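You operate a simulated robot arm through the tools that you are given. There is no shell and no other tool.

Carry out the task below with a simulated robot arm. There is one attempt and no reset: what you move stays moved.

TASK
Set the controls near the grey workbench. At the end: one of the shade blocks from the grey workbench is on the brown large board; the blue rocker is switched on; the yellow rocker is switched on; the green rocker is switched on; the red rocker is switched on; whatever was shut is shut again. Leave all else as you found it, and nothing knocked over.

The check looks at the end state, three seconds after you hand in, the way a careful person would. Anything else that was tipped, shoved, dropped, spilled or broken makes it a failure.

THE ROBOT
A 7-joint arm with a two-finger parallel gripper, fixed in place. Base frame: the origin is at the foot of the arm, x ahead of it, y to its left, z up; the work surface is at about z = 12. Readings come in mm, degrees, newtons and seconds.
With the tool pointing down near the work surface it reaches from about 220 to 580 mm from the base axis. Its first joint turns from -66.0 to 66.0 degrees. Payload 2.5 kg.
Tool frame: the origin (TCP) lies between the finger pads and is the grasp point; the fingertips stand 23 mm ahead of it; z points along the fingers, y is the line along which they close. The gripper opens to 94 mm. The fingers are 38 mm wide and 10 mm thick; the gripper's body (54 by 96 mm) begins 39 mm behind the TCP.
Orientation is that of the tool frame in the base frame, as a unit quaternion [x, y, z, w]. With the fingers straight down and closing along the base's y, the tool's x points along the base's -x, its y along +y and its z along -z.

THE INTERFACE
- The arm moves only by the tool servo_tool. Its argument "rows" is a list of rows, each an object (a shift or turn left out is 0, a gripper value left out holds the last) with "turn": the turn, a rotation vector about the tool's x, y, z in units of 60 degrees (1.0 is 60 degrees), a list of three; "linear": the shift along the tool's x, y, z in units of 500 mm (1.0 is 500 mm), a list of three; "gripper": the closure, from 0 (fully open) to 1 (shut). In form: [{"turn": [wx, wy, wz], "linear": [tx, ty, tz], "gripper": gripper}, ...]. A call has 1 to 20 rows; each row is the pose to reach, as a shift and turn from the pose commanded when the call began, along the tool's axes at that moment. A call with a number of a shift or a turn outside -1 to 1 is refused whole. Each row takes 0.2 s and may step no farther than 50 mm and 8.6 degrees from the row before; otherwise, or with a gripper value out of range, the whole call is refused. A pose out of reach is approached as far as the arm can. The call stops where the force on the tool passes 40 N (or 10 N more than at its start, if that is more) or the arm is blocked; 0.2 s more then pass. Each finger travels about 108 mm/s and halts on what it meets, pressing with about 44 N; the grip force reading is that of the motor and also rises with nothing between the fingers. The clock runs only during rows and for 0.2 s after the last one: add rows that repeat a pose to give the fingers time. The reply holds the time, the measured pose of the TCP, the force on the tool along the base axes, the opening and the grip force, in the units named above and with some noise, with the torque about the TCP (base axes, N m) and any sound that the robot's microphone picked up, and new pictures: "show" is both (left out), scene, wrist or none.
- Cameras (640 x 400 px; columns grow to the right, rows downward): "scene" is fixed at [90.6, -398.1, 553]; the picture's right is [0.95, -0.30, 0.00], its down [-0.14, -0.43, -0.89] and it looks along [0.27, 0.85, -0.45] (base axes); focal length 328 px, centre (320, 200). "wrist" rides on the gripper at [86, 16, -75] in the tool frame; the picture's right is [-0.18, 0.98, 0.00], its down [-0.58, -0.11, -0.81] and it looks along [-0.79, -0.15, 0.59] (tool axes); focal length 243 px, centre (320, 200).
- point_at(camera, pixels): for up to 12 pixels [column, row] of the newest picture of that camera ("zoom" is the newest enlarged one), the place [x, y, z] in the base frame of the surface seen there, good to about 3 mm, but the place of the scene camera against the robot may be out by one fixed shift of up to 18 mm in any direction. It takes no simulated time.
- enlarge(camera, box): a new picture of the part [left, top, right, bottom] of that camera's present view, enlarged. It takes no simulated time.
- job_done(): hands the job in; it is judged then, once.

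Open the gripper and draw the arm clear of the work before you hand the job in, unless the task says otherwise.

The tools are called after "Request:" as name(argument=value, ...) on one line, values as JSON. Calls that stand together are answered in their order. servo_tool: Moves the arm, as the interface text tells. Its arguments: {"type":"object","properties":{"rows":{"type":"array","items":{"type":"object","properties":{"turn":{"type":"array","items":{"type":"number"}},"linear":{"type":"array","items":{"type":"number"}},"gripper":{"type":"number"}}}},"show":{"type":"string","enum":["both","scene","wrist","none"]}},"required":["rows"]} The other tools are called the same way: point_at (camera, pixels) gives the place of the surface under pixels of a picture; enlarge (camera, box) takes an enlarged picture of a part of a camera's view; job_done () hands the job in.

At the start:

```text
time: 0.0
position: [390.8, -30.5, 350.4]
ee_rot: [0.001, 1.0, 0.001, 0.0]
ft_force: [0.6, 1.0, 0.1]
moment: [-0.02, -0.01, 0.01]
grip_width: 93.7
grasp_force: 0.1
```

scene: 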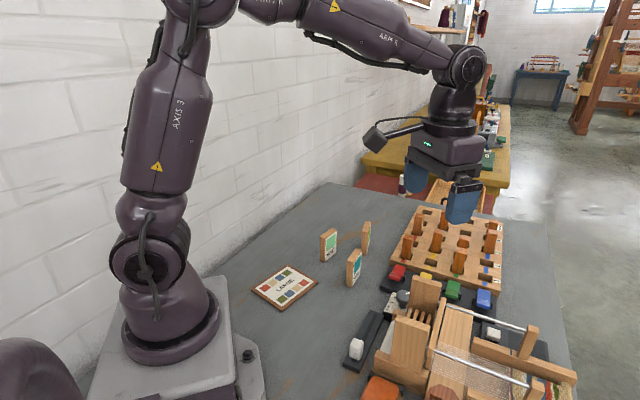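
wrist: 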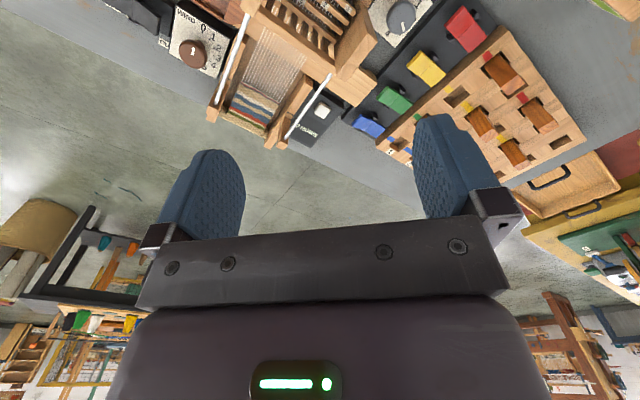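

The scene shows a board labelled "LARGE" near (285,287), shade blocks near (328,245), (354,267), (366,237), and four rockers near (395,275)-(484,298). I enlarge to look closer.

Request:
enlarge(camera="scene", box=[340, 180, 580, 400])

Request:
enlarge(camera="scene", box=[230, 200, 430, 330])

Request:
enlarge(camera="wrist", box=[320, 0, 640, 200])

```text
1.82 times, centred on (460, 290) of scene
```

zoom: 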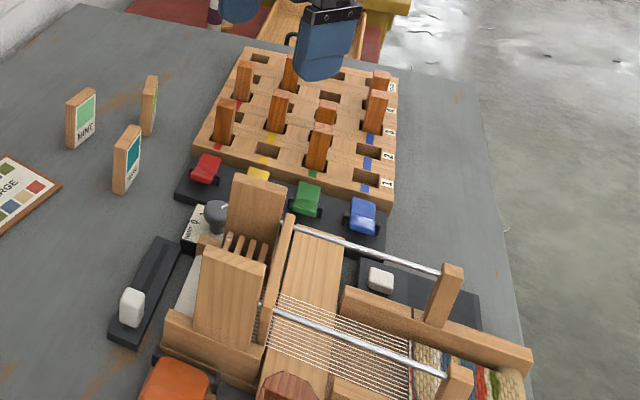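

```text
3.08 times, centred on (330, 265) of scene
```

zoom: 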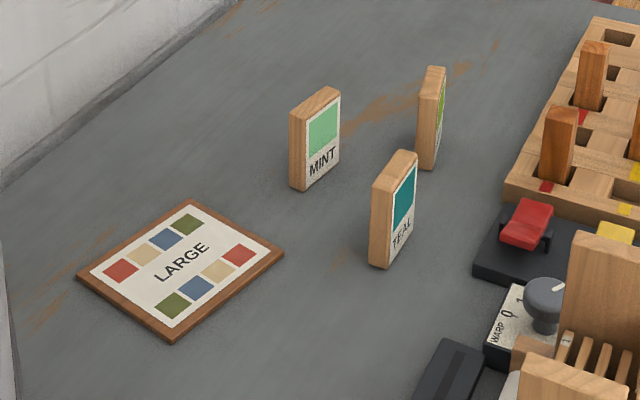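

```text
2.00 times, centred on (480, 100) of wrist
```

zoom: 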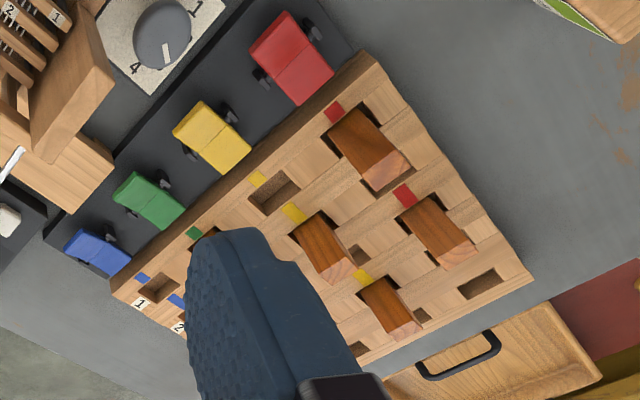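

The rockers are visible in the wrist view; I measure places of them in both cameras to find the scene camera's shift.

Request:
point_at(camera="zoom", pixels=[[275, 42], [305, 78], [193, 122], [225, 153], [130, 187], [162, 214], [86, 238], [113, 262], [372, 55], [528, 282], [340, 40], [113, 283]])

Request:
point_at(camera="scene", pixels=[[397, 270], [395, 277], [427, 275], [453, 286], [453, 294], [484, 293], [484, 303], [503, 237], [416, 208], [286, 285], [256, 290], [318, 283]])

```text
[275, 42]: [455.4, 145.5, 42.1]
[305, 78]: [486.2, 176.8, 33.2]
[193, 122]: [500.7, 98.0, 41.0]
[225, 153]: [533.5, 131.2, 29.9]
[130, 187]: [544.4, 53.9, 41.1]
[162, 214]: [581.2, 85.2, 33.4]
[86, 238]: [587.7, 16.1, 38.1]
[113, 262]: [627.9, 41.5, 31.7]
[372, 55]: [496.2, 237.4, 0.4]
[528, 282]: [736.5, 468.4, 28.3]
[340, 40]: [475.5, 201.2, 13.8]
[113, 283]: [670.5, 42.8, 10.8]
```

```text
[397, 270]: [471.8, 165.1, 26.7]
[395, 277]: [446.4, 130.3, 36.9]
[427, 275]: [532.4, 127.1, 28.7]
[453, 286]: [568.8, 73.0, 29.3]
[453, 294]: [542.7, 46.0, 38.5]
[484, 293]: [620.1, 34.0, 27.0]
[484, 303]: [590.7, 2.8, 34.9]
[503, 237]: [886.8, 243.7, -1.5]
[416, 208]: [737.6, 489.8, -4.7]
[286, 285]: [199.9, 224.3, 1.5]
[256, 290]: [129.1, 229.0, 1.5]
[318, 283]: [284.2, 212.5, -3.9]
```

All four rockers seem to have the near end high (z~41) and the far end low (z~32). I zoom in for on/off marks and other controls.

Request:
enlarge(camera="scene", box=[375, 250, 505, 330])

Request:
enlarge(camera="wrist", box=[340, 0, 500, 140])

Request:
enlarge(camera="scene", box=[340, 290, 580, 400])

Request:
enlarge(camera="wrist", box=[150, 0, 390, 150])

```text
4.92 times, centred on (440, 290) of scene
```

zoom: 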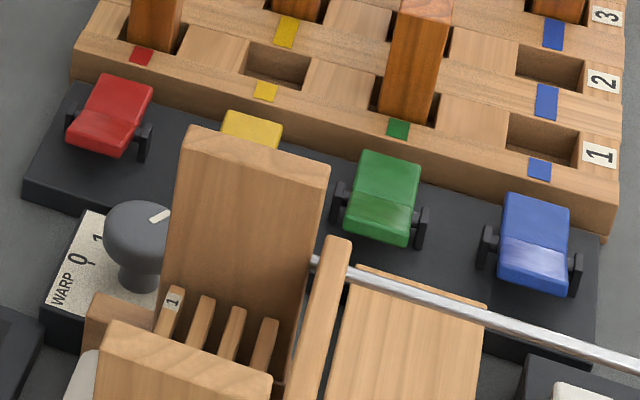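

```text
2.86 times, centred on (420, 70) of wrist
```

zoom: 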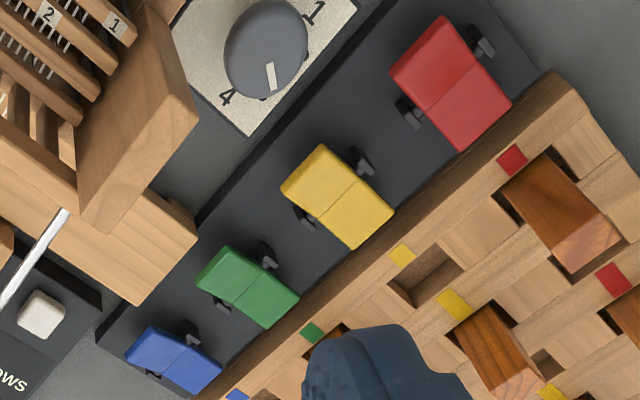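

```text
2.67 times, centred on (460, 345) of scene
```

zoom: 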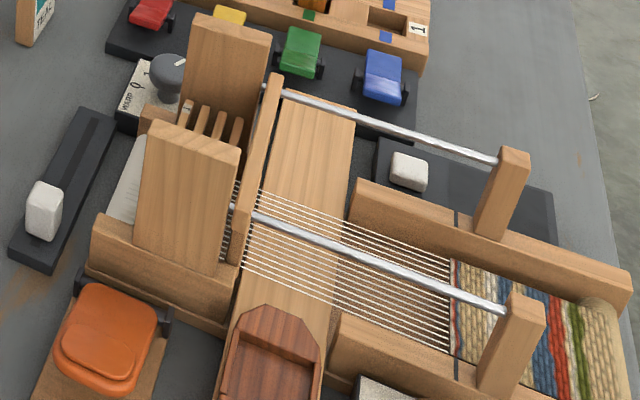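

```text
2.67 times, centred on (270, 75) of wrist
```

zoom: 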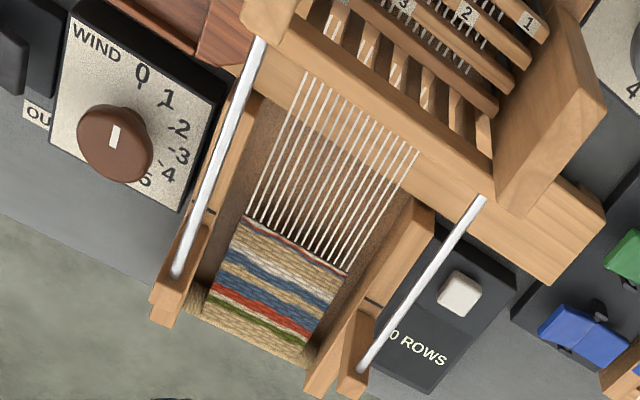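

I re-take the rocker close-up to measure each rocker's near edge, crease and far edge, so the tilt is clear.

Request:
enlarge(camera="wrist", box=[340, 0, 500, 140])

```text
2.86 times, centred on (420, 70) of wrist
```

zoom: 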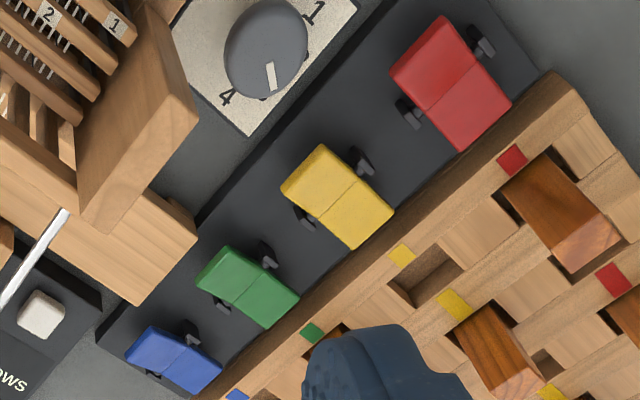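

Now I measure rocker points: near edge, crease, far edge for red (420,45/455,88/485,125) and the others alike.

Request:
point_at(camera="zoom", pixels=[[422, 48], [452, 87], [484, 125], [306, 172], [336, 202], [370, 230], [217, 266], [246, 287], [278, 311], [143, 343], [171, 359], [202, 376]])

Request:
point_at(camera="zoom", pixels=[[430, 95], [500, 150], [590, 260], [500, 372], [170, 110], [195, 235], [105, 225], [270, 40], [350, 130], [545, 80], [110, 330], [300, 300]])

Request:
point_at(camera="scene", pixels=[[420, 276], [435, 283], [410, 318], [395, 325], [397, 297], [421, 212], [443, 220], [463, 240], [489, 235], [461, 250], [494, 222], [440, 236]])

```text
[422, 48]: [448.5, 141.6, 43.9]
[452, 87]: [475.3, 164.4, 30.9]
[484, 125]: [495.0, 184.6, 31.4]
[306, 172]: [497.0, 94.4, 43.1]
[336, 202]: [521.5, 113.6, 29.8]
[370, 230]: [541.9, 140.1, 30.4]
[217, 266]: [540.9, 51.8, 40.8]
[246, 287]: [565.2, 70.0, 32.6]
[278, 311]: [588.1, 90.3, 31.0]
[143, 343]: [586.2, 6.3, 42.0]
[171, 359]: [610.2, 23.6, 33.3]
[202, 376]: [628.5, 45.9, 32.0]
```

```text
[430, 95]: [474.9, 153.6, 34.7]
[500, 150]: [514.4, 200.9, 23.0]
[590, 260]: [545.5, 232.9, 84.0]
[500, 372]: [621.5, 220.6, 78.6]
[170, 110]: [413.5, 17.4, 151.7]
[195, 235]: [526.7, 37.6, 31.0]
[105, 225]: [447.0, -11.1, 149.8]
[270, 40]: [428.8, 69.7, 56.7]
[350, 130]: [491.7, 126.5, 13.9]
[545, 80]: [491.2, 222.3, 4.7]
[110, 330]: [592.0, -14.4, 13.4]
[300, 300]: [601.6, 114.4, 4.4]
```

```text
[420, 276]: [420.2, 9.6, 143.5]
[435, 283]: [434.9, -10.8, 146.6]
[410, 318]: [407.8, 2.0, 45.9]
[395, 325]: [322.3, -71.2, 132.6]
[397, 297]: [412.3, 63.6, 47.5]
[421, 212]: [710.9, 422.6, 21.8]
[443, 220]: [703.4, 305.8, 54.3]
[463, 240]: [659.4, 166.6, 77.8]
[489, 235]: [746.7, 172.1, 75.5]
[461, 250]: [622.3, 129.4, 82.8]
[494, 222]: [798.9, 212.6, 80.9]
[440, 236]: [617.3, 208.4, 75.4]
```

I calibrate the scene camera's shift with the coloured markers on the plan seen in both views: red (512,160), yellow (401,254), green (311,332) in the zoom.

Request:
point_at(camera="zoom", pixels=[[512, 160], [401, 254], [311, 332], [453, 302], [615, 280]])

Request:
point_at(camera="scene", pixels=[[403.5, 261.2], [428.7, 268.5], [455.7, 276], [433, 256.5]])

Request:
enlarge(camera="scene", box=[240, 210, 400, 320])

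```text
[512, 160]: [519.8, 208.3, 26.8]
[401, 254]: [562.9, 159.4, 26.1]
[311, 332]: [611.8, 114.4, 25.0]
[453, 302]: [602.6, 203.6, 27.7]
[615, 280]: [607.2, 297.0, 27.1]
```

```text
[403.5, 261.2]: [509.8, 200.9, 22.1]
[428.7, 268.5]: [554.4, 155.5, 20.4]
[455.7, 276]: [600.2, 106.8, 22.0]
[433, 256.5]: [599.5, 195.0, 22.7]
```

```text
3.64 times, centred on (320, 265) of scene
```

zoom: 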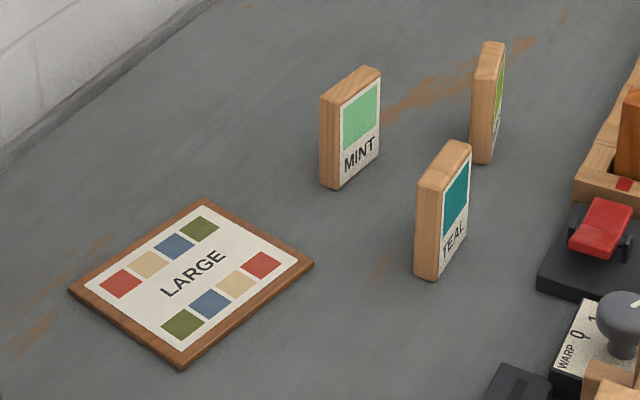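

The scene shift is about (+9, +7, +5). Now I measure the blocks (MINT top (350,82), TEAL top (443,165), lime top (489,58)) and the board's corners.

Request:
point_at(camera="zoom", pixels=[[69, 290], [206, 201], [313, 263], [182, 369], [193, 283], [330, 98], [370, 74], [336, 186], [425, 185], [462, 150], [428, 276], [486, 50]])

Request:
point_at(camera="zoom", pixels=[[333, 104], [355, 70], [379, 74], [322, 93], [375, 148], [418, 187], [438, 190], [470, 152], [448, 144], [466, 225], [482, 47], [497, 48]])

```text
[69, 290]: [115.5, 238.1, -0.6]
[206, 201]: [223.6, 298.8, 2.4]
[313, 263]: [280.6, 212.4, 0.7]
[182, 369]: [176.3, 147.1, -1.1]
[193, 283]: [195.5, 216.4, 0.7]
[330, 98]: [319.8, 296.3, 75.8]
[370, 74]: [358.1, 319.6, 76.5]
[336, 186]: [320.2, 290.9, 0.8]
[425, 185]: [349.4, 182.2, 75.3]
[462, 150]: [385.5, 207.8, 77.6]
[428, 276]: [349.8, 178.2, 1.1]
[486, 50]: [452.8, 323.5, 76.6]
```

```text
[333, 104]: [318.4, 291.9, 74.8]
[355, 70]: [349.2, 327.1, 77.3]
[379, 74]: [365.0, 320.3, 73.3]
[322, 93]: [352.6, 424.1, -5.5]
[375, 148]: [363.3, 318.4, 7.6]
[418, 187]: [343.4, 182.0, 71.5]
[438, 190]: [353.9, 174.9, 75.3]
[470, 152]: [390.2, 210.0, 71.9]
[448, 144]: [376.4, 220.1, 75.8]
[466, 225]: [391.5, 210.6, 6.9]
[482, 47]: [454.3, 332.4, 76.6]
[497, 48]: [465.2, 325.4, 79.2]
```

Surface height looks like z≈5, rockers have near half raised at z≈43 with the far half flat at 31, so pressing the near ends flips them. I close the gripper, turn it by 45° and move above the red rocker's near end (454,145) at a safe height.

Request:
servo_tool(rows=[{"turn": [0, 0, 0.125], "linear": [-0.0212, 0.0586, 0.05], "gripper": 1}, {"turn": [0, 0, 0.25], "linear": [-0.0423, 0.1172, 0.1], "gripper": 1}, {"turn": [0, 0, 0.375], "linear": [-0.0635, 0.1758, 0.15], "gripper": 1}, {"turn": [0, 0, 0.5], "linear": [-0.0847, 0.2344, 0.2], "gripper": 1}, {"turn": [0, 0, 0.625], "linear": [-0.1058, 0.293, 0.25], "gripper": 1}, {"turn": [0, 0, 0.75], "linear": [-0.127, 0.3516, 0.3], "gripper": 1}, {"turn": [0, 0, 0.75], "linear": [-0.127, 0.3516, 0.3], "gripper": 1}])

```text
time: 1.6
position: [455.5, 147.4, 199.7]
ee_rot: [0.383, 0.924, 0.0, 0.0]
ft_force: [-0.7, 0.1, 0.8]
moment: [-0.01, 0.03, 0.01]
grip_width: 0.1
grasp_force: 42.2
```

scene: 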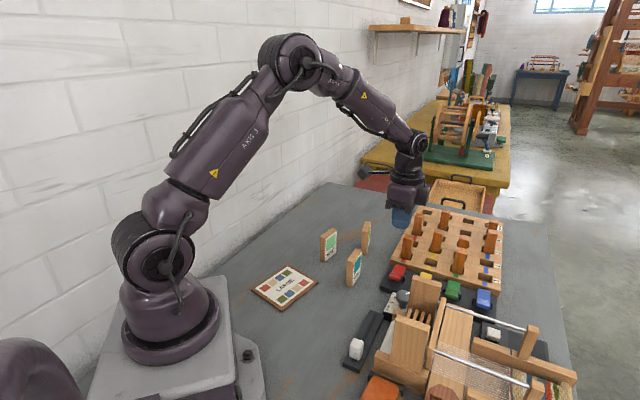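
wrist: 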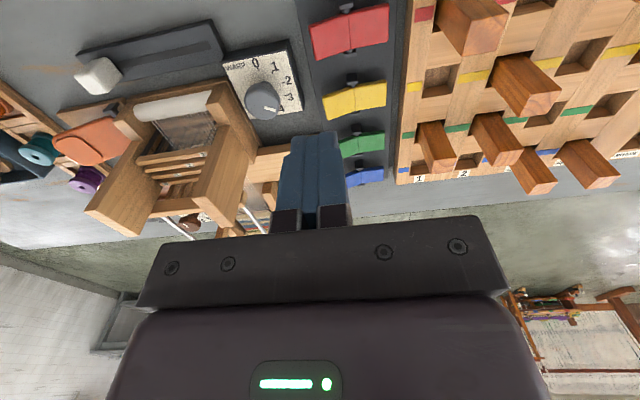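

From this angle the rockers show at red (315-388,35), yellow (322-386,100), green (340-384,145), blue (346-383,178). I re-measure them from here.

Request:
enlarge(camera="wrist", box=[280, 0, 440, 200])

Request:
point_at(camera="wrist", pixels=[[314, 40], [322, 38], [346, 34], [354, 32], [384, 25], [326, 105], [354, 100], [382, 94], [342, 149], [360, 144], [381, 142], [365, 178]])

```text
2.00 times, centred on (360, 100) of wrist
```

zoom: 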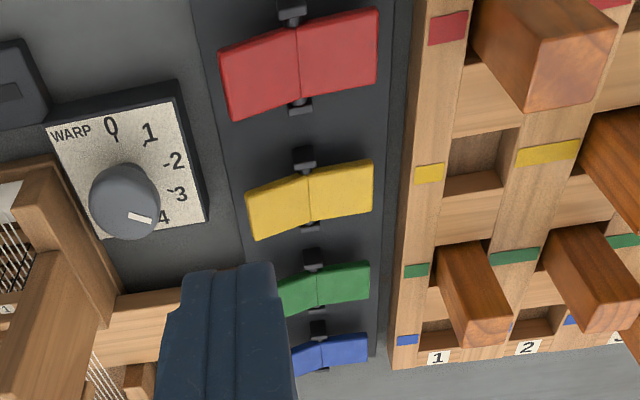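

```text
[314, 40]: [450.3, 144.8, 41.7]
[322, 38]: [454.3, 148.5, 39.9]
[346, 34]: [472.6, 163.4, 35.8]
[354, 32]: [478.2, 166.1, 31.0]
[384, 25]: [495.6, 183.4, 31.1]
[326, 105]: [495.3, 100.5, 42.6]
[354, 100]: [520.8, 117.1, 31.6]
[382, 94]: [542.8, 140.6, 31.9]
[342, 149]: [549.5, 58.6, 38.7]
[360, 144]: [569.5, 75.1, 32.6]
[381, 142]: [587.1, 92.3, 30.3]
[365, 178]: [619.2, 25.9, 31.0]
```

The red near end spans (449,144)-(474,164), so the TCP at (455.5,147.4) is right above the press spot. I descend straight down, slowing for the last part.

Request:
servo_tool(rows=[{"linear": [0, 0, 0.06], "gripper": 1}, {"linear": [0, 0, 0.12], "gripper": 1}, {"linear": [0, 0, 0.18], "gripper": 1}, {"linear": [0, 0, 0.24], "gripper": 1}, {"linear": [0, 0, 0.25]}, {"linear": [0, 0, 0.26]}, {"linear": [0, 0, 0.268]}, {"linear": [0, 0, 0.276]}, {"linear": [0, 0, 0.284]}, {"linear": [0, 0, 0.29]}])

```text
time: 3.8
position: [454.2, 145.6, 57.1]
ee_rot: [0.383, 0.924, -0.001, -0.001]
ft_force: [-0.4, -0.2, 0.1]
moment: [0.0, 0.01, -0.02]
grip_width: 0.0
grasp_force: 41.9
```

scene: 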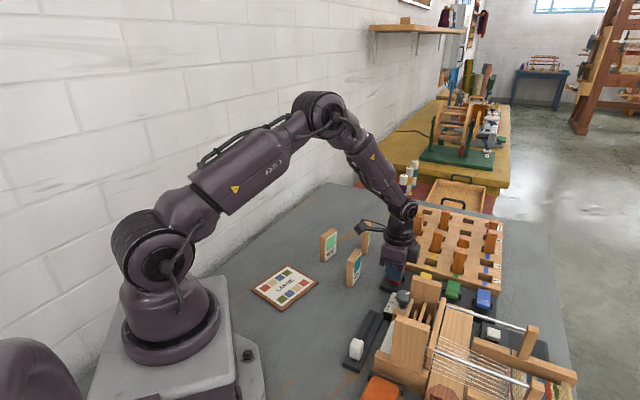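
wrist: 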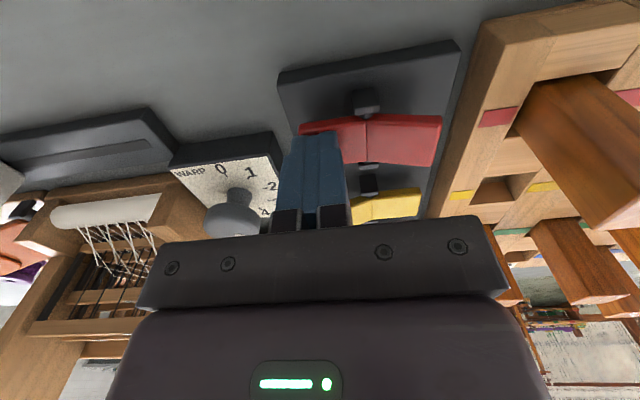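

No force reading with fingertips at z≈34; I look closer at whether red has flipped.

Request:
enlarge(camera="wrist", box=[260, 60, 460, 230])

Request:
point_at(camera="wrist", pixels=[[312, 128], [355, 135], [375, 135], [405, 140], [434, 145]])

```text
2.35 times, centred on (360, 145) of wrist
```

zoom: 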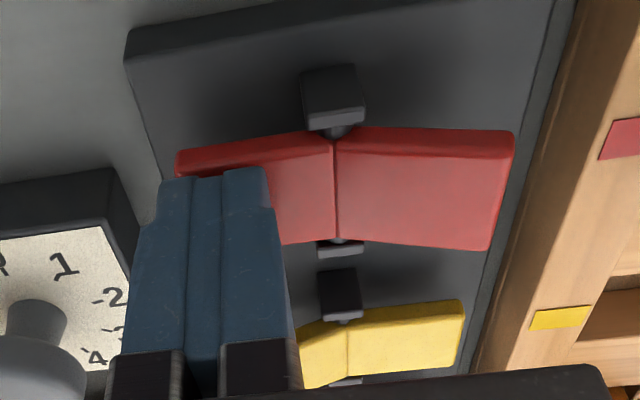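

```text
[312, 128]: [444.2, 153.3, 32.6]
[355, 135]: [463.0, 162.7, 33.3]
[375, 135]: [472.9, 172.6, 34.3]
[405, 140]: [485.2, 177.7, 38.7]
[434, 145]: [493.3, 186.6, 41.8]
```

Red flipped: near half now flat at z≈33, far end up at 42. I rise 40 mm, move along the row to yellow's near end (502.5,99.5) and press likewise.

Request:
servo_tool(rows=[{"linear": [0, 0, -0.05]}, {"linear": [0, 0, -0.1]}, {"linear": [-0.0665, 0.0017, -0.1]}, {"linear": [-0.133, 0.0034, -0.1]}, {"linear": [-0.133, 0.0034, -0.1]}, {"linear": [-0.133, 0.0034, -0.06]}, {"linear": [-0.133, 0.0034, -0.04]}, {"linear": [-0.133, 0.0034, -0.03]}, {"linear": [-0.133, 0.0034, -0.02]}, {"linear": [-0.133, 0.0034, -0.01]}, {"linear": [-0.133, 0.0034, 0]}])

```text
time: 6.2
position: [502.6, 101.4, 57.1]
ee_rot: [0.382, 0.924, -0.001, 0.001]
ft_force: [0.7, 0.2, 0.0]
moment: [-0.02, -0.01, 0.03]
grip_width: 0.0
grasp_force: 42.3
```

scene: 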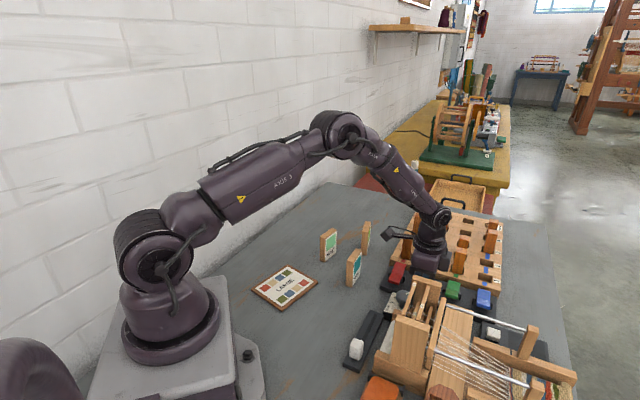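
wrist: 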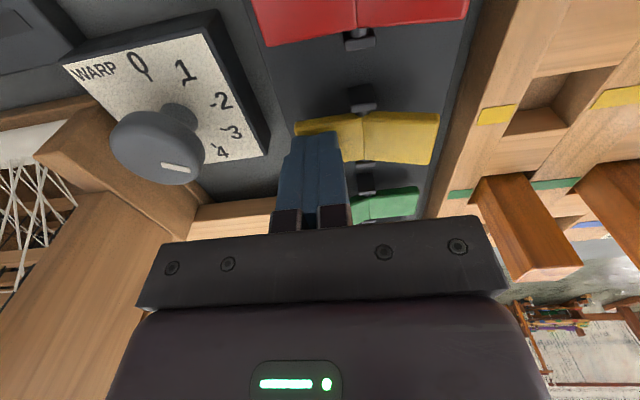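

Yellow looks flipped; I check its heights and those of green and nearby pegs.

Request:
point_at(camera="wrist", pixels=[[302, 130], [350, 130], [378, 130], [430, 135], [365, 205], [385, 200], [415, 200], [490, 182], [560, 275], [275, 30], [340, 20], [450, 10]])

Request:
enlarge(camera="wrist", box=[260, 60, 460, 230])

```text
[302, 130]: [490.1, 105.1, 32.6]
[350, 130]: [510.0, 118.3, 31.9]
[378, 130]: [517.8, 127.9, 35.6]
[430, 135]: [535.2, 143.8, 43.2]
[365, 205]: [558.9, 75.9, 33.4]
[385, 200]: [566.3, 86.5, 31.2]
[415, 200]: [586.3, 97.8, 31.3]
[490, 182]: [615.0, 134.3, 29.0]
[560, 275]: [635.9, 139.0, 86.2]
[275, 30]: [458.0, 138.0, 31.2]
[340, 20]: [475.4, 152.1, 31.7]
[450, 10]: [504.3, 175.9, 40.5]
```

```text
2.35 times, centred on (360, 145) of wrist
```

zoom: 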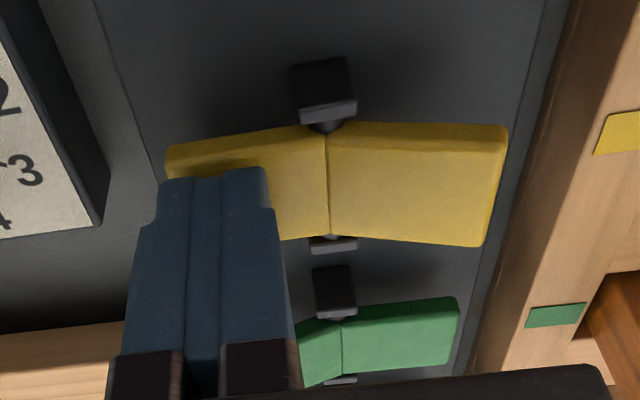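

Yellow is flipped (far end z≈43). Next I go up, along the row by 64 mm to green (547,54.5) and press.

Request:
servo_tool(rows=[{"linear": [0, 0, -0.05]}, {"linear": [0, 0, -0.1]}, {"linear": [-0.0633, -0.0007, -0.1]}, {"linear": [-0.1266, -0.0007, -0.1]}, {"linear": [-0.1266, -0.0007, -0.1]}, {"linear": [-0.1266, -0.0007, -0.06]}, {"linear": [-0.1266, -0.0007, -0.04]}, {"linear": [-0.1266, -0.0007, -0.03]}, {"linear": [-0.1266, -0.0007, -0.02]}, {"linear": [-0.1266, -0.0007, -0.01]}, {"linear": [-0.1266, -0.0007, 0]}])

```text
time: 8.6
position: [546.7, 54.8, 55.1]
ee_rot: [0.383, 0.924, 0.0, -0.001]
ft_force: [-0.6, 0.1, 0.2]
moment: [0.01, -0.02, -0.03]
grip_width: 0.0
grasp_force: 42.5
```

scene: 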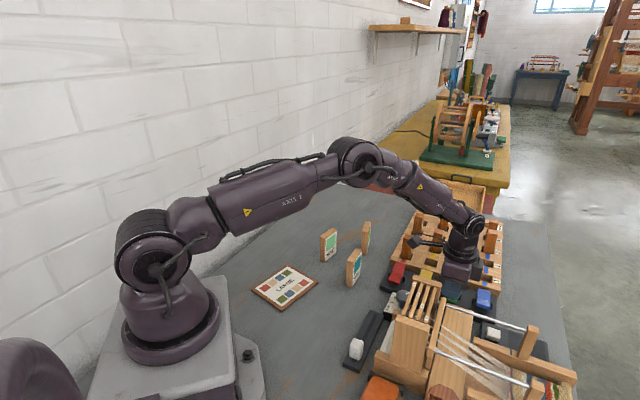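
wrist: 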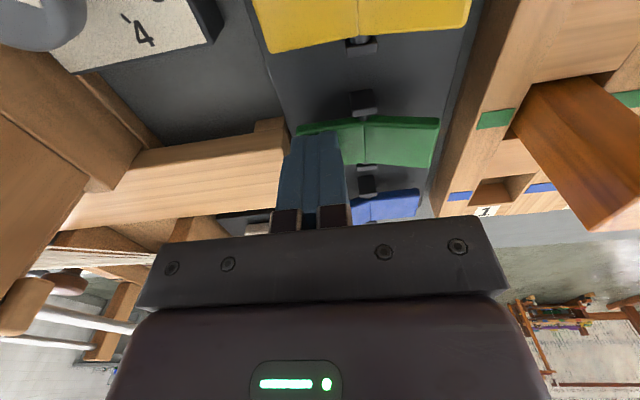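

Green appears flipped, but the loom's castle in the scene near (425,300) looks different from before; I look closer.

Request:
enlarge(camera="scene", box=[340, 240, 580, 400])

Request:
point_at(camera="wrist", pixels=[[302, 130], [350, 130], [378, 130], [430, 135], [365, 205], [385, 200], [415, 200], [120, 30], [20, 100], [150, 160], [280, 150], [600, 200]])

```text
2.50 times, centred on (460, 320) of scene
```

zoom: 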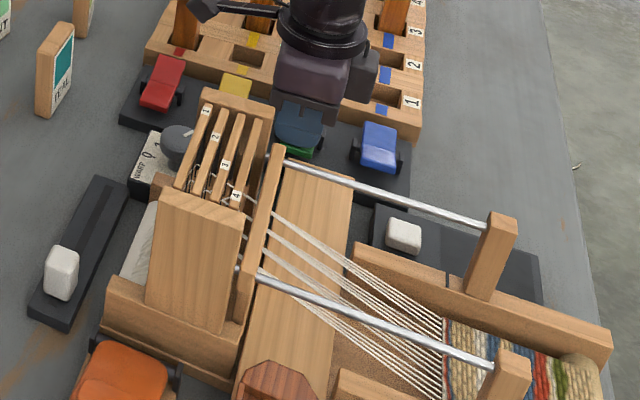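

```text
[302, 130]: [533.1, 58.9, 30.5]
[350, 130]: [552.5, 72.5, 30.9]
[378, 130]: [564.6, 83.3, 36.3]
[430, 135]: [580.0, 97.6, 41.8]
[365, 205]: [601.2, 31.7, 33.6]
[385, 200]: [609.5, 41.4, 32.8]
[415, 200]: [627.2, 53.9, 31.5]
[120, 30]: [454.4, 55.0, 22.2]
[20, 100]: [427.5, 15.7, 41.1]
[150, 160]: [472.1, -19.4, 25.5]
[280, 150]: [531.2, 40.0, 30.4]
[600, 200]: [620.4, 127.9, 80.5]
```

Green is flipped too (far end z≈42), and the loom's shafts 1-3 are raised, which confirms "on". Before blue, I measure the nearby rod and posts (350,185), (420,205), (505,220) in the zoom for clearance.

Request:
point_at(camera="zoom", pixels=[[300, 166], [350, 184], [420, 205], [480, 222], [505, 222], [445, 285], [405, 233], [255, 170], [280, 150], [240, 118], [200, 210], [380, 265]])

Request:
point_at(camera="zoom", pixels=[[237, 100], [263, 105], [205, 97], [368, 128], [392, 132], [365, 160], [390, 165], [380, 145], [372, 158], [384, 160], [270, 160], [475, 222]])

```text
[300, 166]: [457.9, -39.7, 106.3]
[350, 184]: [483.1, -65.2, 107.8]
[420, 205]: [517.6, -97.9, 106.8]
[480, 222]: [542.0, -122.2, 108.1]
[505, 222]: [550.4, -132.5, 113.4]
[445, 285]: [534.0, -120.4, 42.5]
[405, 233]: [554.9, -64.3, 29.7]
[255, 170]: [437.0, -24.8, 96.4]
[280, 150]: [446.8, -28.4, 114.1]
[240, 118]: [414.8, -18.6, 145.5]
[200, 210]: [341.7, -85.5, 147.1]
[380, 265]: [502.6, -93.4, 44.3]
```

```text
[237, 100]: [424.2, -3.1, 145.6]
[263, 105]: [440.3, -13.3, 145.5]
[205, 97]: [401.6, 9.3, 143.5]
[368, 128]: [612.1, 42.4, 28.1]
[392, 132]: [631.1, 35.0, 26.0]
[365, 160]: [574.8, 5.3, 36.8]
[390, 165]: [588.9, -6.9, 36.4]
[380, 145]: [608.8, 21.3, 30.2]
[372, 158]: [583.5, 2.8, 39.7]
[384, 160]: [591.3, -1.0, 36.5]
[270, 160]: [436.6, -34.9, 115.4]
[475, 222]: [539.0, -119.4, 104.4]
```

Clear: the rod is over 100 mm away from the press line. Blue is near the reach limit, so I rise, shift along the row with a 10° outward tilt, and press at about (590,7.5).

Request:
servo_tool(rows=[{"linear": [0, 0, -0.05]}, {"linear": [0, 0, -0.1]}, {"turn": [-0.059, -0.059, 0], "linear": [-0.0608, -0.0057, -0.1]}, {"turn": [-0.1179, -0.1179, 0], "linear": [-0.1216, -0.0113, -0.1]}, {"turn": [-0.1179, -0.1179, 0], "linear": [-0.1216, -0.0113, -0.1]}, {"turn": [-0.1179, -0.1179, 0], "linear": [-0.1216, -0.0113, -0.07]}, {"turn": [-0.1179, -0.1179, 0], "linear": [-0.1216, -0.0113, -0.05]}])

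```text
time: 10.2
position: [586.9, 8.5, 80.9]
ee_rot: [0.381, 0.92, 0.033, 0.08]
ft_force: [-0.9, 0.1, 0.1]
moment: [-0.01, 0.02, -0.03]
grip_width: 0.0
grasp_force: 43.0
```

scene: 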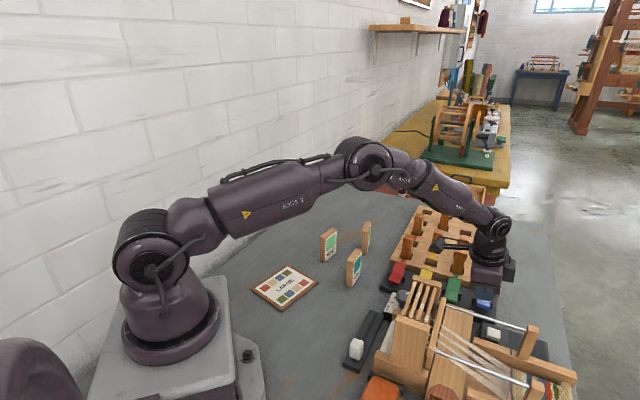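
wrist: 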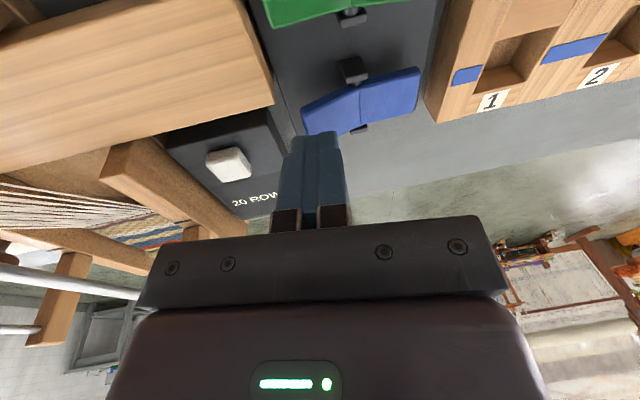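

Blue lies just beyond the fingertip at (300-420,70-130). I measure its near edge and crease.

Request:
point_at(camera="wrist", pixels=[[304, 115], [310, 120], [330, 115], [345, 120], [357, 110], [365, 100], [410, 95], [335, 95], [360, 80]])

Request:
enlarge(camera="wrist", box=[260, 40, 460, 210])

```text
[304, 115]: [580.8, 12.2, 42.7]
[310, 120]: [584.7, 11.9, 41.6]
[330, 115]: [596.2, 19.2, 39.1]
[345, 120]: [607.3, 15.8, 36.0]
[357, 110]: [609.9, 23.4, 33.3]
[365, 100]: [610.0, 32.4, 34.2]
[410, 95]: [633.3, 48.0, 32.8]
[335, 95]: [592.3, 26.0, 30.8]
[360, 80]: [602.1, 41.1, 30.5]
```

```text
2.35 times, centred on (360, 125) of wrist
```

zoom: 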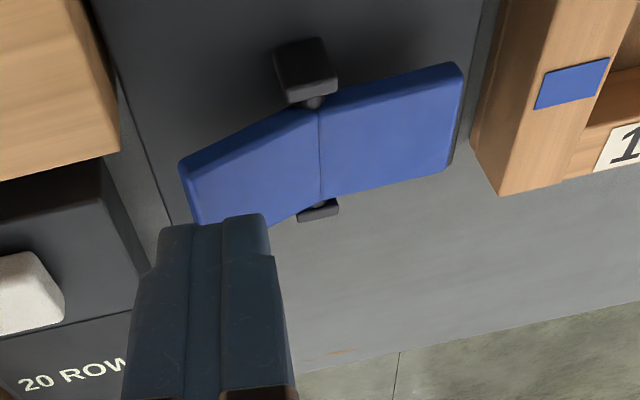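

The fingertip is above the blue near half (25 mm before the crease at (610,25)). I descend vertically in small steps.

Request:
servo_tool(rows=[{"linear": [0.00195, -0.00195, 0.01576]}, {"linear": [0.00293, -0.00293, 0.02364]}, {"linear": [0.0039, -0.0039, 0.0315]}, {"linear": [0.00488, -0.00488, 0.0394]}, {"linear": [0.00586, -0.00586, 0.0473]}, {"linear": [0.00634, -0.00634, 0.0512]}, {"linear": [0.00634, -0.00634, 0.0512]}])

```text
time: 11.8
position: [587.2, 8.1, 55.3]
ee_rot: [0.381, 0.921, 0.034, 0.08]
ft_force: [-14.0, 1.4, 18.1]
moment: [0.08, 0.46, 0.04]
grip_width: 0.1
grasp_force: 42.3
```

scene: 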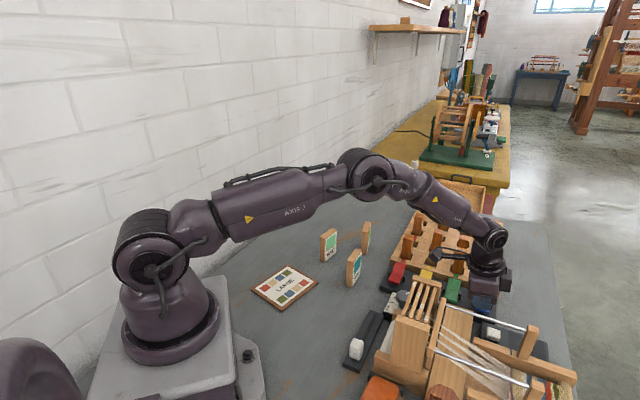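
wrist: 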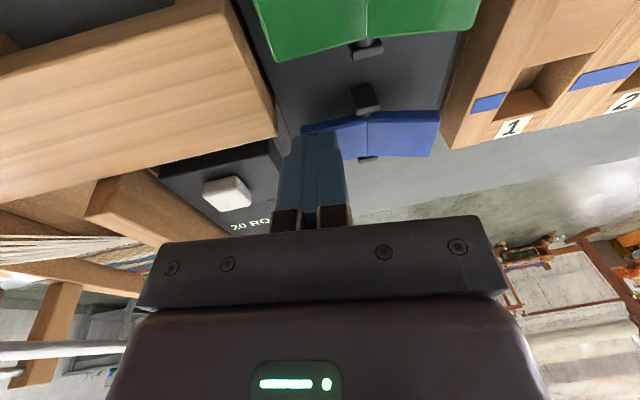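

Blue reads contact force (18 N up); I check whether it has flipped.

Request:
point_at(camera="wrist", pixels=[[308, 129], [355, 130], [375, 128], [400, 130], [432, 132], [430, 120]])

Request:
enlarge(camera="wrist", box=[260, 60, 460, 230])

Request:
enlarge(camera="scene", box=[370, 240, 530, 340])

```text
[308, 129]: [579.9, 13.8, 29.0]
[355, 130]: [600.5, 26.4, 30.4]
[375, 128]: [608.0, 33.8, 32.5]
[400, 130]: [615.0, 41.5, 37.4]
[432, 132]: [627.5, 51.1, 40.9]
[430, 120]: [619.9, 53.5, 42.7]
```

```text
2.35 times, centred on (360, 145) of wrist
```

zoom: 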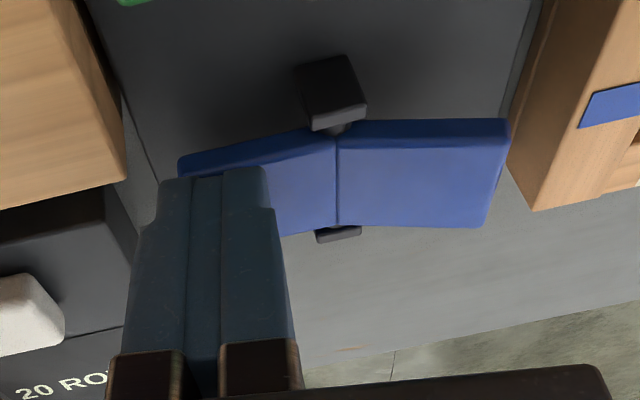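

```text
4.00 times, centred on (450, 290) of scene
```

zoom: 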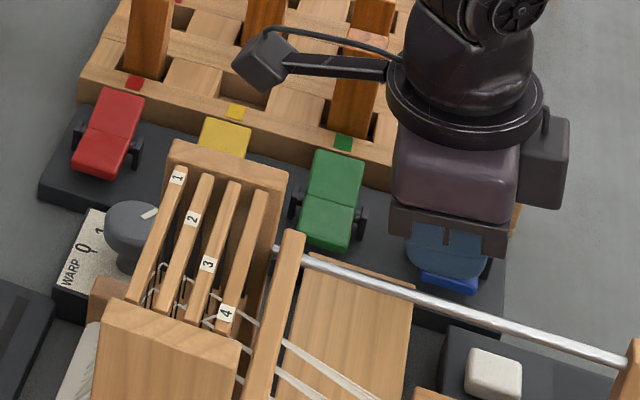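

All four rockers are flipped (blue far end z≈42; all shafts up). I rise 120 mm and remove the tilt.

Request:
servo_tool(rows=[{"linear": [-0.00488, 0.00488, -0.0394]}, {"linear": [-0.0146, 0.0146, -0.1182]}, {"turn": [0.059, 0.059, 0], "linear": [-0.0244, 0.0244, -0.197]}, {"turn": [0.1179, 0.1179, 0], "linear": [-0.0293, 0.0293, -0.2364]}, {"turn": [0.1179, 0.1179, 0], "linear": [-0.0293, 0.0293, -0.2364]}])

```text
time: 13.0
position: [585.3, 8.3, 175.8]
ee_rot: [0.382, 0.924, -0.001, 0.0]
ft_force: [-1.1, 0.9, -0.1]
moment: [-0.04, -0.02, 0.0]
grip_width: 0.2
grasp_force: 42.9
```

scene: 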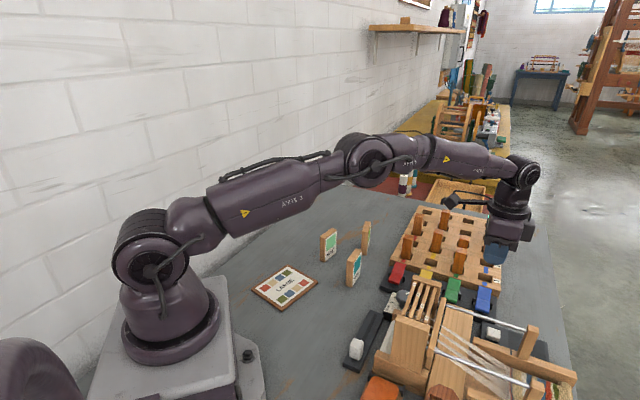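
wrist: 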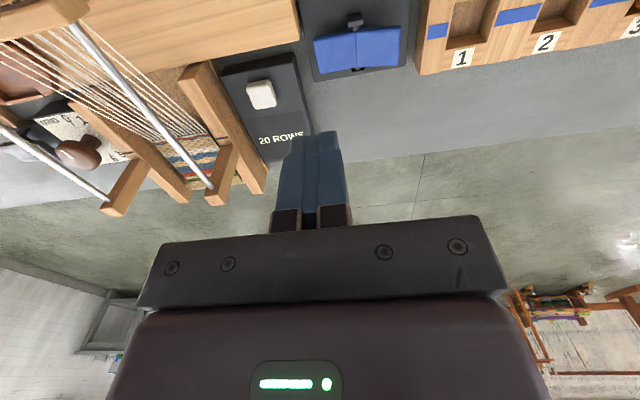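

The arm is clear; I check all four rockers held their new state.

Request:
enlarge(camera="scene", box=[370, 240, 530, 340])

Request:
point_at(camera="scene", pixels=[[399, 265], [394, 280], [454, 282], [451, 299], [485, 290], [483, 308], [428, 273]])

```text
4.00 times, centred on (450, 290) of scene
```

zoom: 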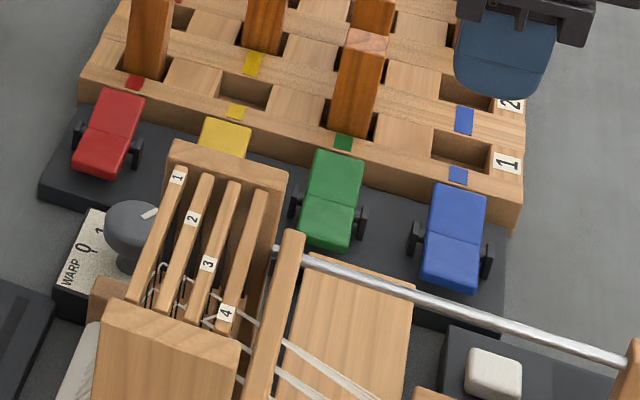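

```text
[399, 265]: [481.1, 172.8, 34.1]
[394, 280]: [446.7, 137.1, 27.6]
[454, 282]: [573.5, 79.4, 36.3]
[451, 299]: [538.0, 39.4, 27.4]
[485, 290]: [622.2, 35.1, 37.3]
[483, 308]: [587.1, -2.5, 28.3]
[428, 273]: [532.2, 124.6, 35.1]
```

All four are on. Now I travel at z≈205 over toward the TEAL block (about (375,204)), turning the gripper back in the process.

Request:
servo_tool(rows=[{"turn": [0, 0, -0.1238], "linear": [0.0821, -0.0029, -0.02]}, {"turn": [0, 0, -0.2476], "linear": [0.1642, -0.0059, -0.04]}, {"turn": [0, 0, -0.3714], "linear": [0.2463, -0.0088, -0.06]}, {"turn": [0, 0, -0.4952], "linear": [0.3285, -0.0117, -0.06]}, {"turn": [0, 0, -0.619], "linear": [0.4106, -0.0146, -0.06]}, {"turn": [0, 0, -0.7429], "linear": [0.4927, -0.0176, -0.06]}, {"turn": [0, 0, -0.8667], "linear": [0.5748, -0.0205, -0.06]}, {"turn": [0, 0, -0.8667], "linear": [0.5748, -0.0205, -0.06]}])

```text
time: 14.8
position: [375.5, 205.0, 205.7]
ee_rot: [-0.061, 0.998, 0.0, 0.0]
ft_force: [-0.6, 1.1, 0.6]
moment: [-0.01, 0.0, -0.01]
grip_width: 0.0
grasp_force: 42.8
```

scene: 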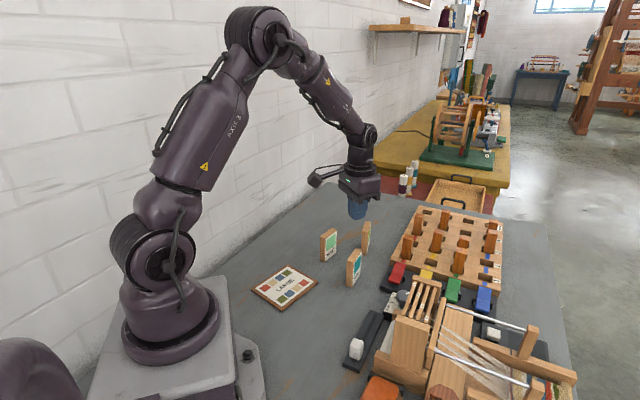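
wrist: 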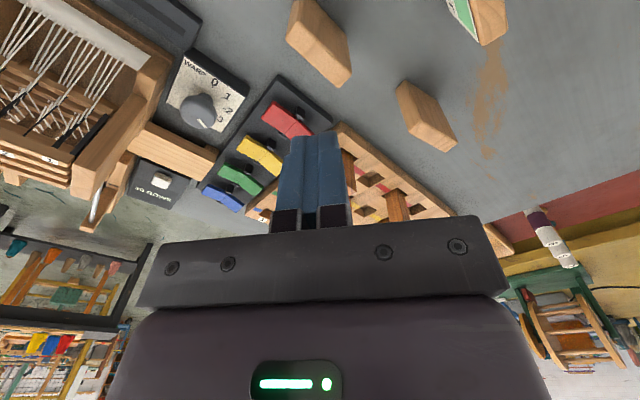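

The wrist view shows the TEAL block at (318,40), lime at (425,115) and mint at (480,20). I zoom and measure their tops.

Request:
enlarge(camera="wrist", box=[260, 0, 520, 160])

```text
2.46 times, centred on (390, 80) of wrist
```

zoom: 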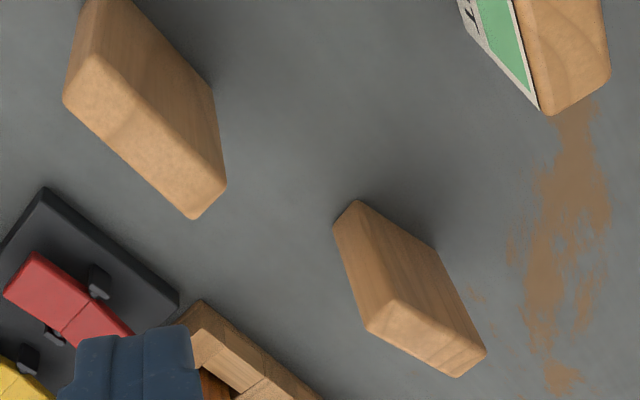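

I point at the top-face corners of the TEAL block (64,100), (92,58), (226,187), (193,219) and the others.

Request:
point_at(camera="zoom", pixels=[[70, 98], [94, 64], [220, 186], [194, 213], [145, 140], [370, 329], [397, 304], [480, 351], [457, 373], [130, 20], [215, 130], [350, 210]])

```text
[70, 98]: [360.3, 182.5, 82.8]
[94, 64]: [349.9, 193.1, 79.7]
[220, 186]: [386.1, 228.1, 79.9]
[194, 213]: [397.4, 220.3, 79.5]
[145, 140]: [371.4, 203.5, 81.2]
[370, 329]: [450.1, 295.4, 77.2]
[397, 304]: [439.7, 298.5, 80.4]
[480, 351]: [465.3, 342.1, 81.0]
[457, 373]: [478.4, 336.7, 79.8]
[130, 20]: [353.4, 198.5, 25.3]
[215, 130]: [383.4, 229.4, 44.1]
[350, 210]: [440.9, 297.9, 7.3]
```

TEAL's centre is (373.4,206.0), its long axis at 44.8°, thickness ~14, top z≈80. I turn the gripper so it closes across the thickness, centre it, and open it partway.

Request:
servo_tool(rows=[{"turn": [0, 0, -0.126], "linear": [0.0037, 0.0025, 0], "gripper": 0.4}, {"turn": [0, 0, -0.252], "linear": [0.0037, 0.0025, 0], "gripper": 0.4}, {"turn": [0, 0, -0.378], "linear": [0.0037, 0.0025, 0], "gripper": 0.4}, {"turn": [0, 0, -0.504], "linear": [0.0037, 0.0025, 0], "gripper": 0.4}, {"turn": [0, 0, -0.63], "linear": [0.0037, 0.0025, 0], "gripper": 0.4}, {"turn": [0, 0, -0.63], "linear": [0.0037, 0.0025, 0], "gripper": 0.4}])

```text
time: 16.2
position: [372.3, 205.6, 205.1]
ee_rot: [-0.383, 0.924, 0.0, 0.0]
ft_force: [0.0, -0.2, -0.8]
moment: [0.02, 0.03, -0.01]
grip_width: 56.5
grasp_force: 0.0
```

scene: 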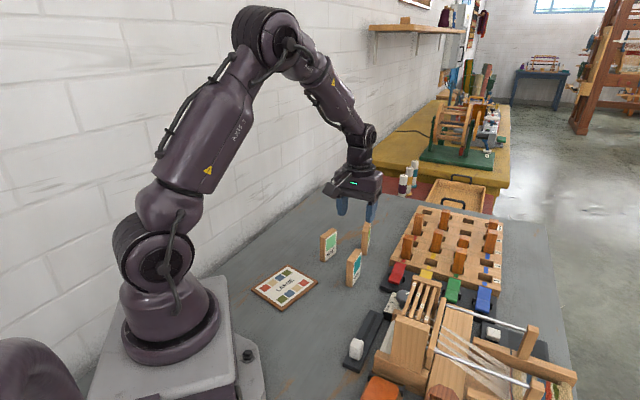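
wrist: 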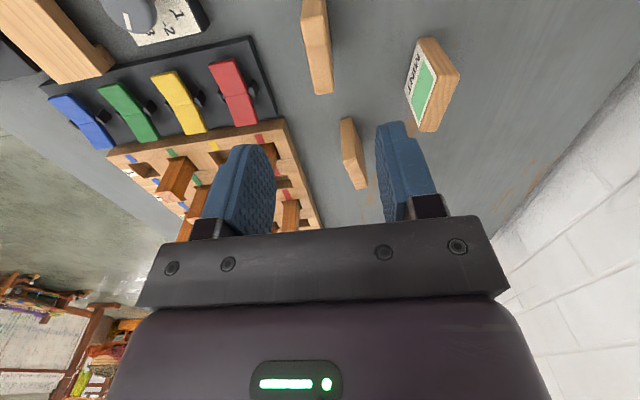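

The TEAL block is at (317,45) in the wrist view and aligned between the fingers. I re-measure it from here.

Request:
enlarge(camera="wrist", box=[240, 0, 480, 200])

Request:
point_at(camera="wrist", pixels=[[303, 30], [326, 28], [318, 92], [331, 90], [319, 60], [345, 120], [365, 186], [354, 187], [416, 130], [437, 130], [455, 72]])

```text
2.00 times, centred on (360, 100) of wrist
```

zoom: 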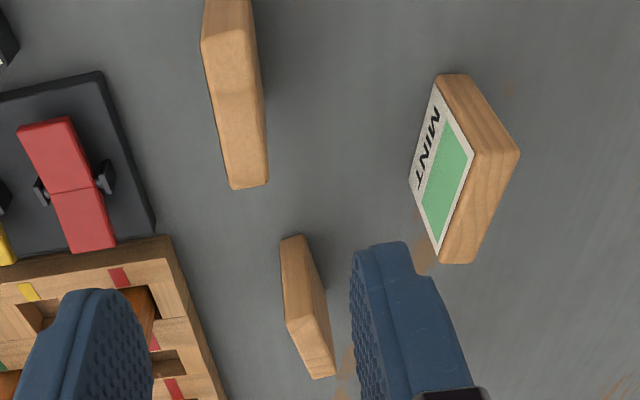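

```text
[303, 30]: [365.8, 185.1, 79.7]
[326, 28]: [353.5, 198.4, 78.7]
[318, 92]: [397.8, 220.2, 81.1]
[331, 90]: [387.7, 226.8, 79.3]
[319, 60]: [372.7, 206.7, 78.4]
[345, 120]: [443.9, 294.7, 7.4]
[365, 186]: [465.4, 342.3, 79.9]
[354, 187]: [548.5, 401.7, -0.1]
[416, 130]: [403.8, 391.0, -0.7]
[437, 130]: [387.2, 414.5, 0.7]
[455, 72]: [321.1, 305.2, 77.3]
```

The block centre (373,206) fits the TCP (372.3,205.6). I descend to TCP z≈53 with the fingers either side of it.

Request:
servo_tool(rows=[{"linear": [0, 0, 0.08]}, {"linear": [0, 0, 0.16]}, {"linear": [0, 0, 0.22]}, {"linear": [0, 0, 0.26]}, {"linear": [0, 0, 0.29]}, {"linear": [0, 0, 0.304]}, {"linear": [0, 0, 0.304]}])

```text
time: 17.8
position: [374.6, 206.2, 53.3]
ee_rot: [-0.381, 0.924, 0.0, 0.0]
ft_force: [0.6, -0.2, 0.3]
moment: [0.0, -0.01, -0.02]
grip_width: 56.1
grasp_force: 0.0
```

scene: 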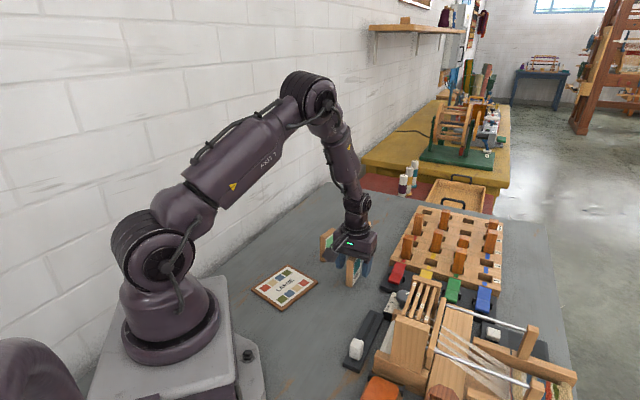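
wrist: 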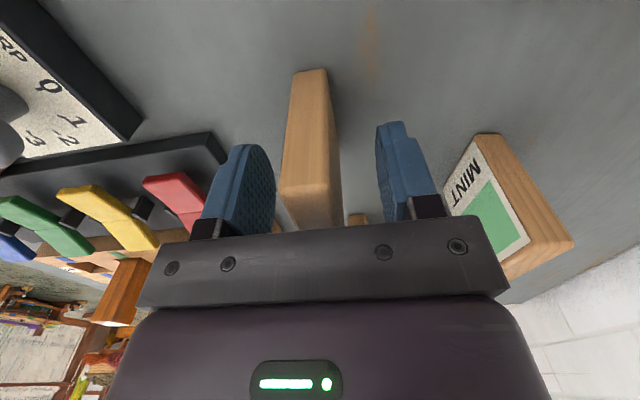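

The block stands between the fingers. I close the gripper on it.

Request:
servo_tool(rows=[{"gripper": 0.6}, {"gripper": 0.75}, {"gripper": 0.85}, {"gripper": 1}, {"gripper": 1}, {"gripper": 1}])

```text
time: 19.2
position: [373.2, 205.3, 53.8]
ee_rot: [-0.381, 0.925, 0.0, 0.0]
ft_force: [0.0, 0.6, -0.7]
moment: [0.0, -0.01, -0.02]
grip_width: 17.6
grasp_force: 44.4
```

scene: 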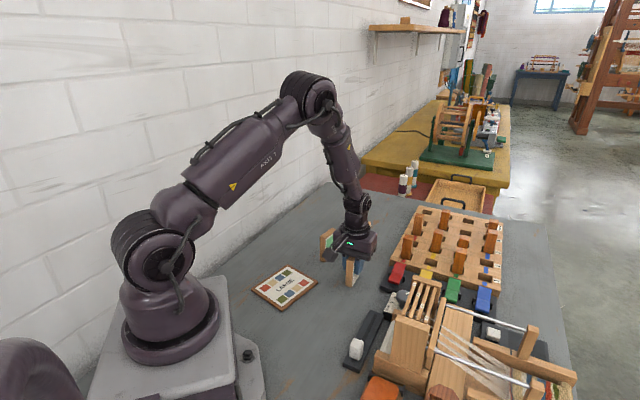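
wrist: 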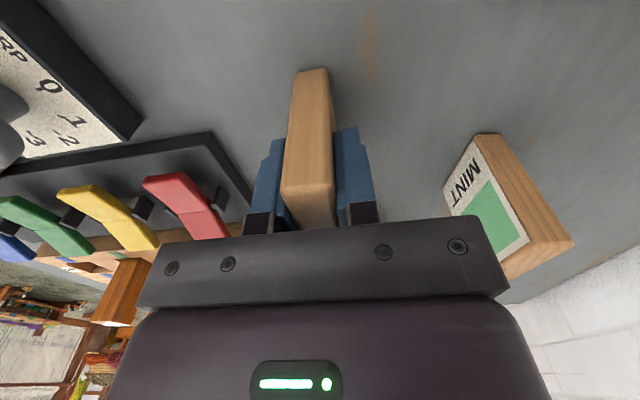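

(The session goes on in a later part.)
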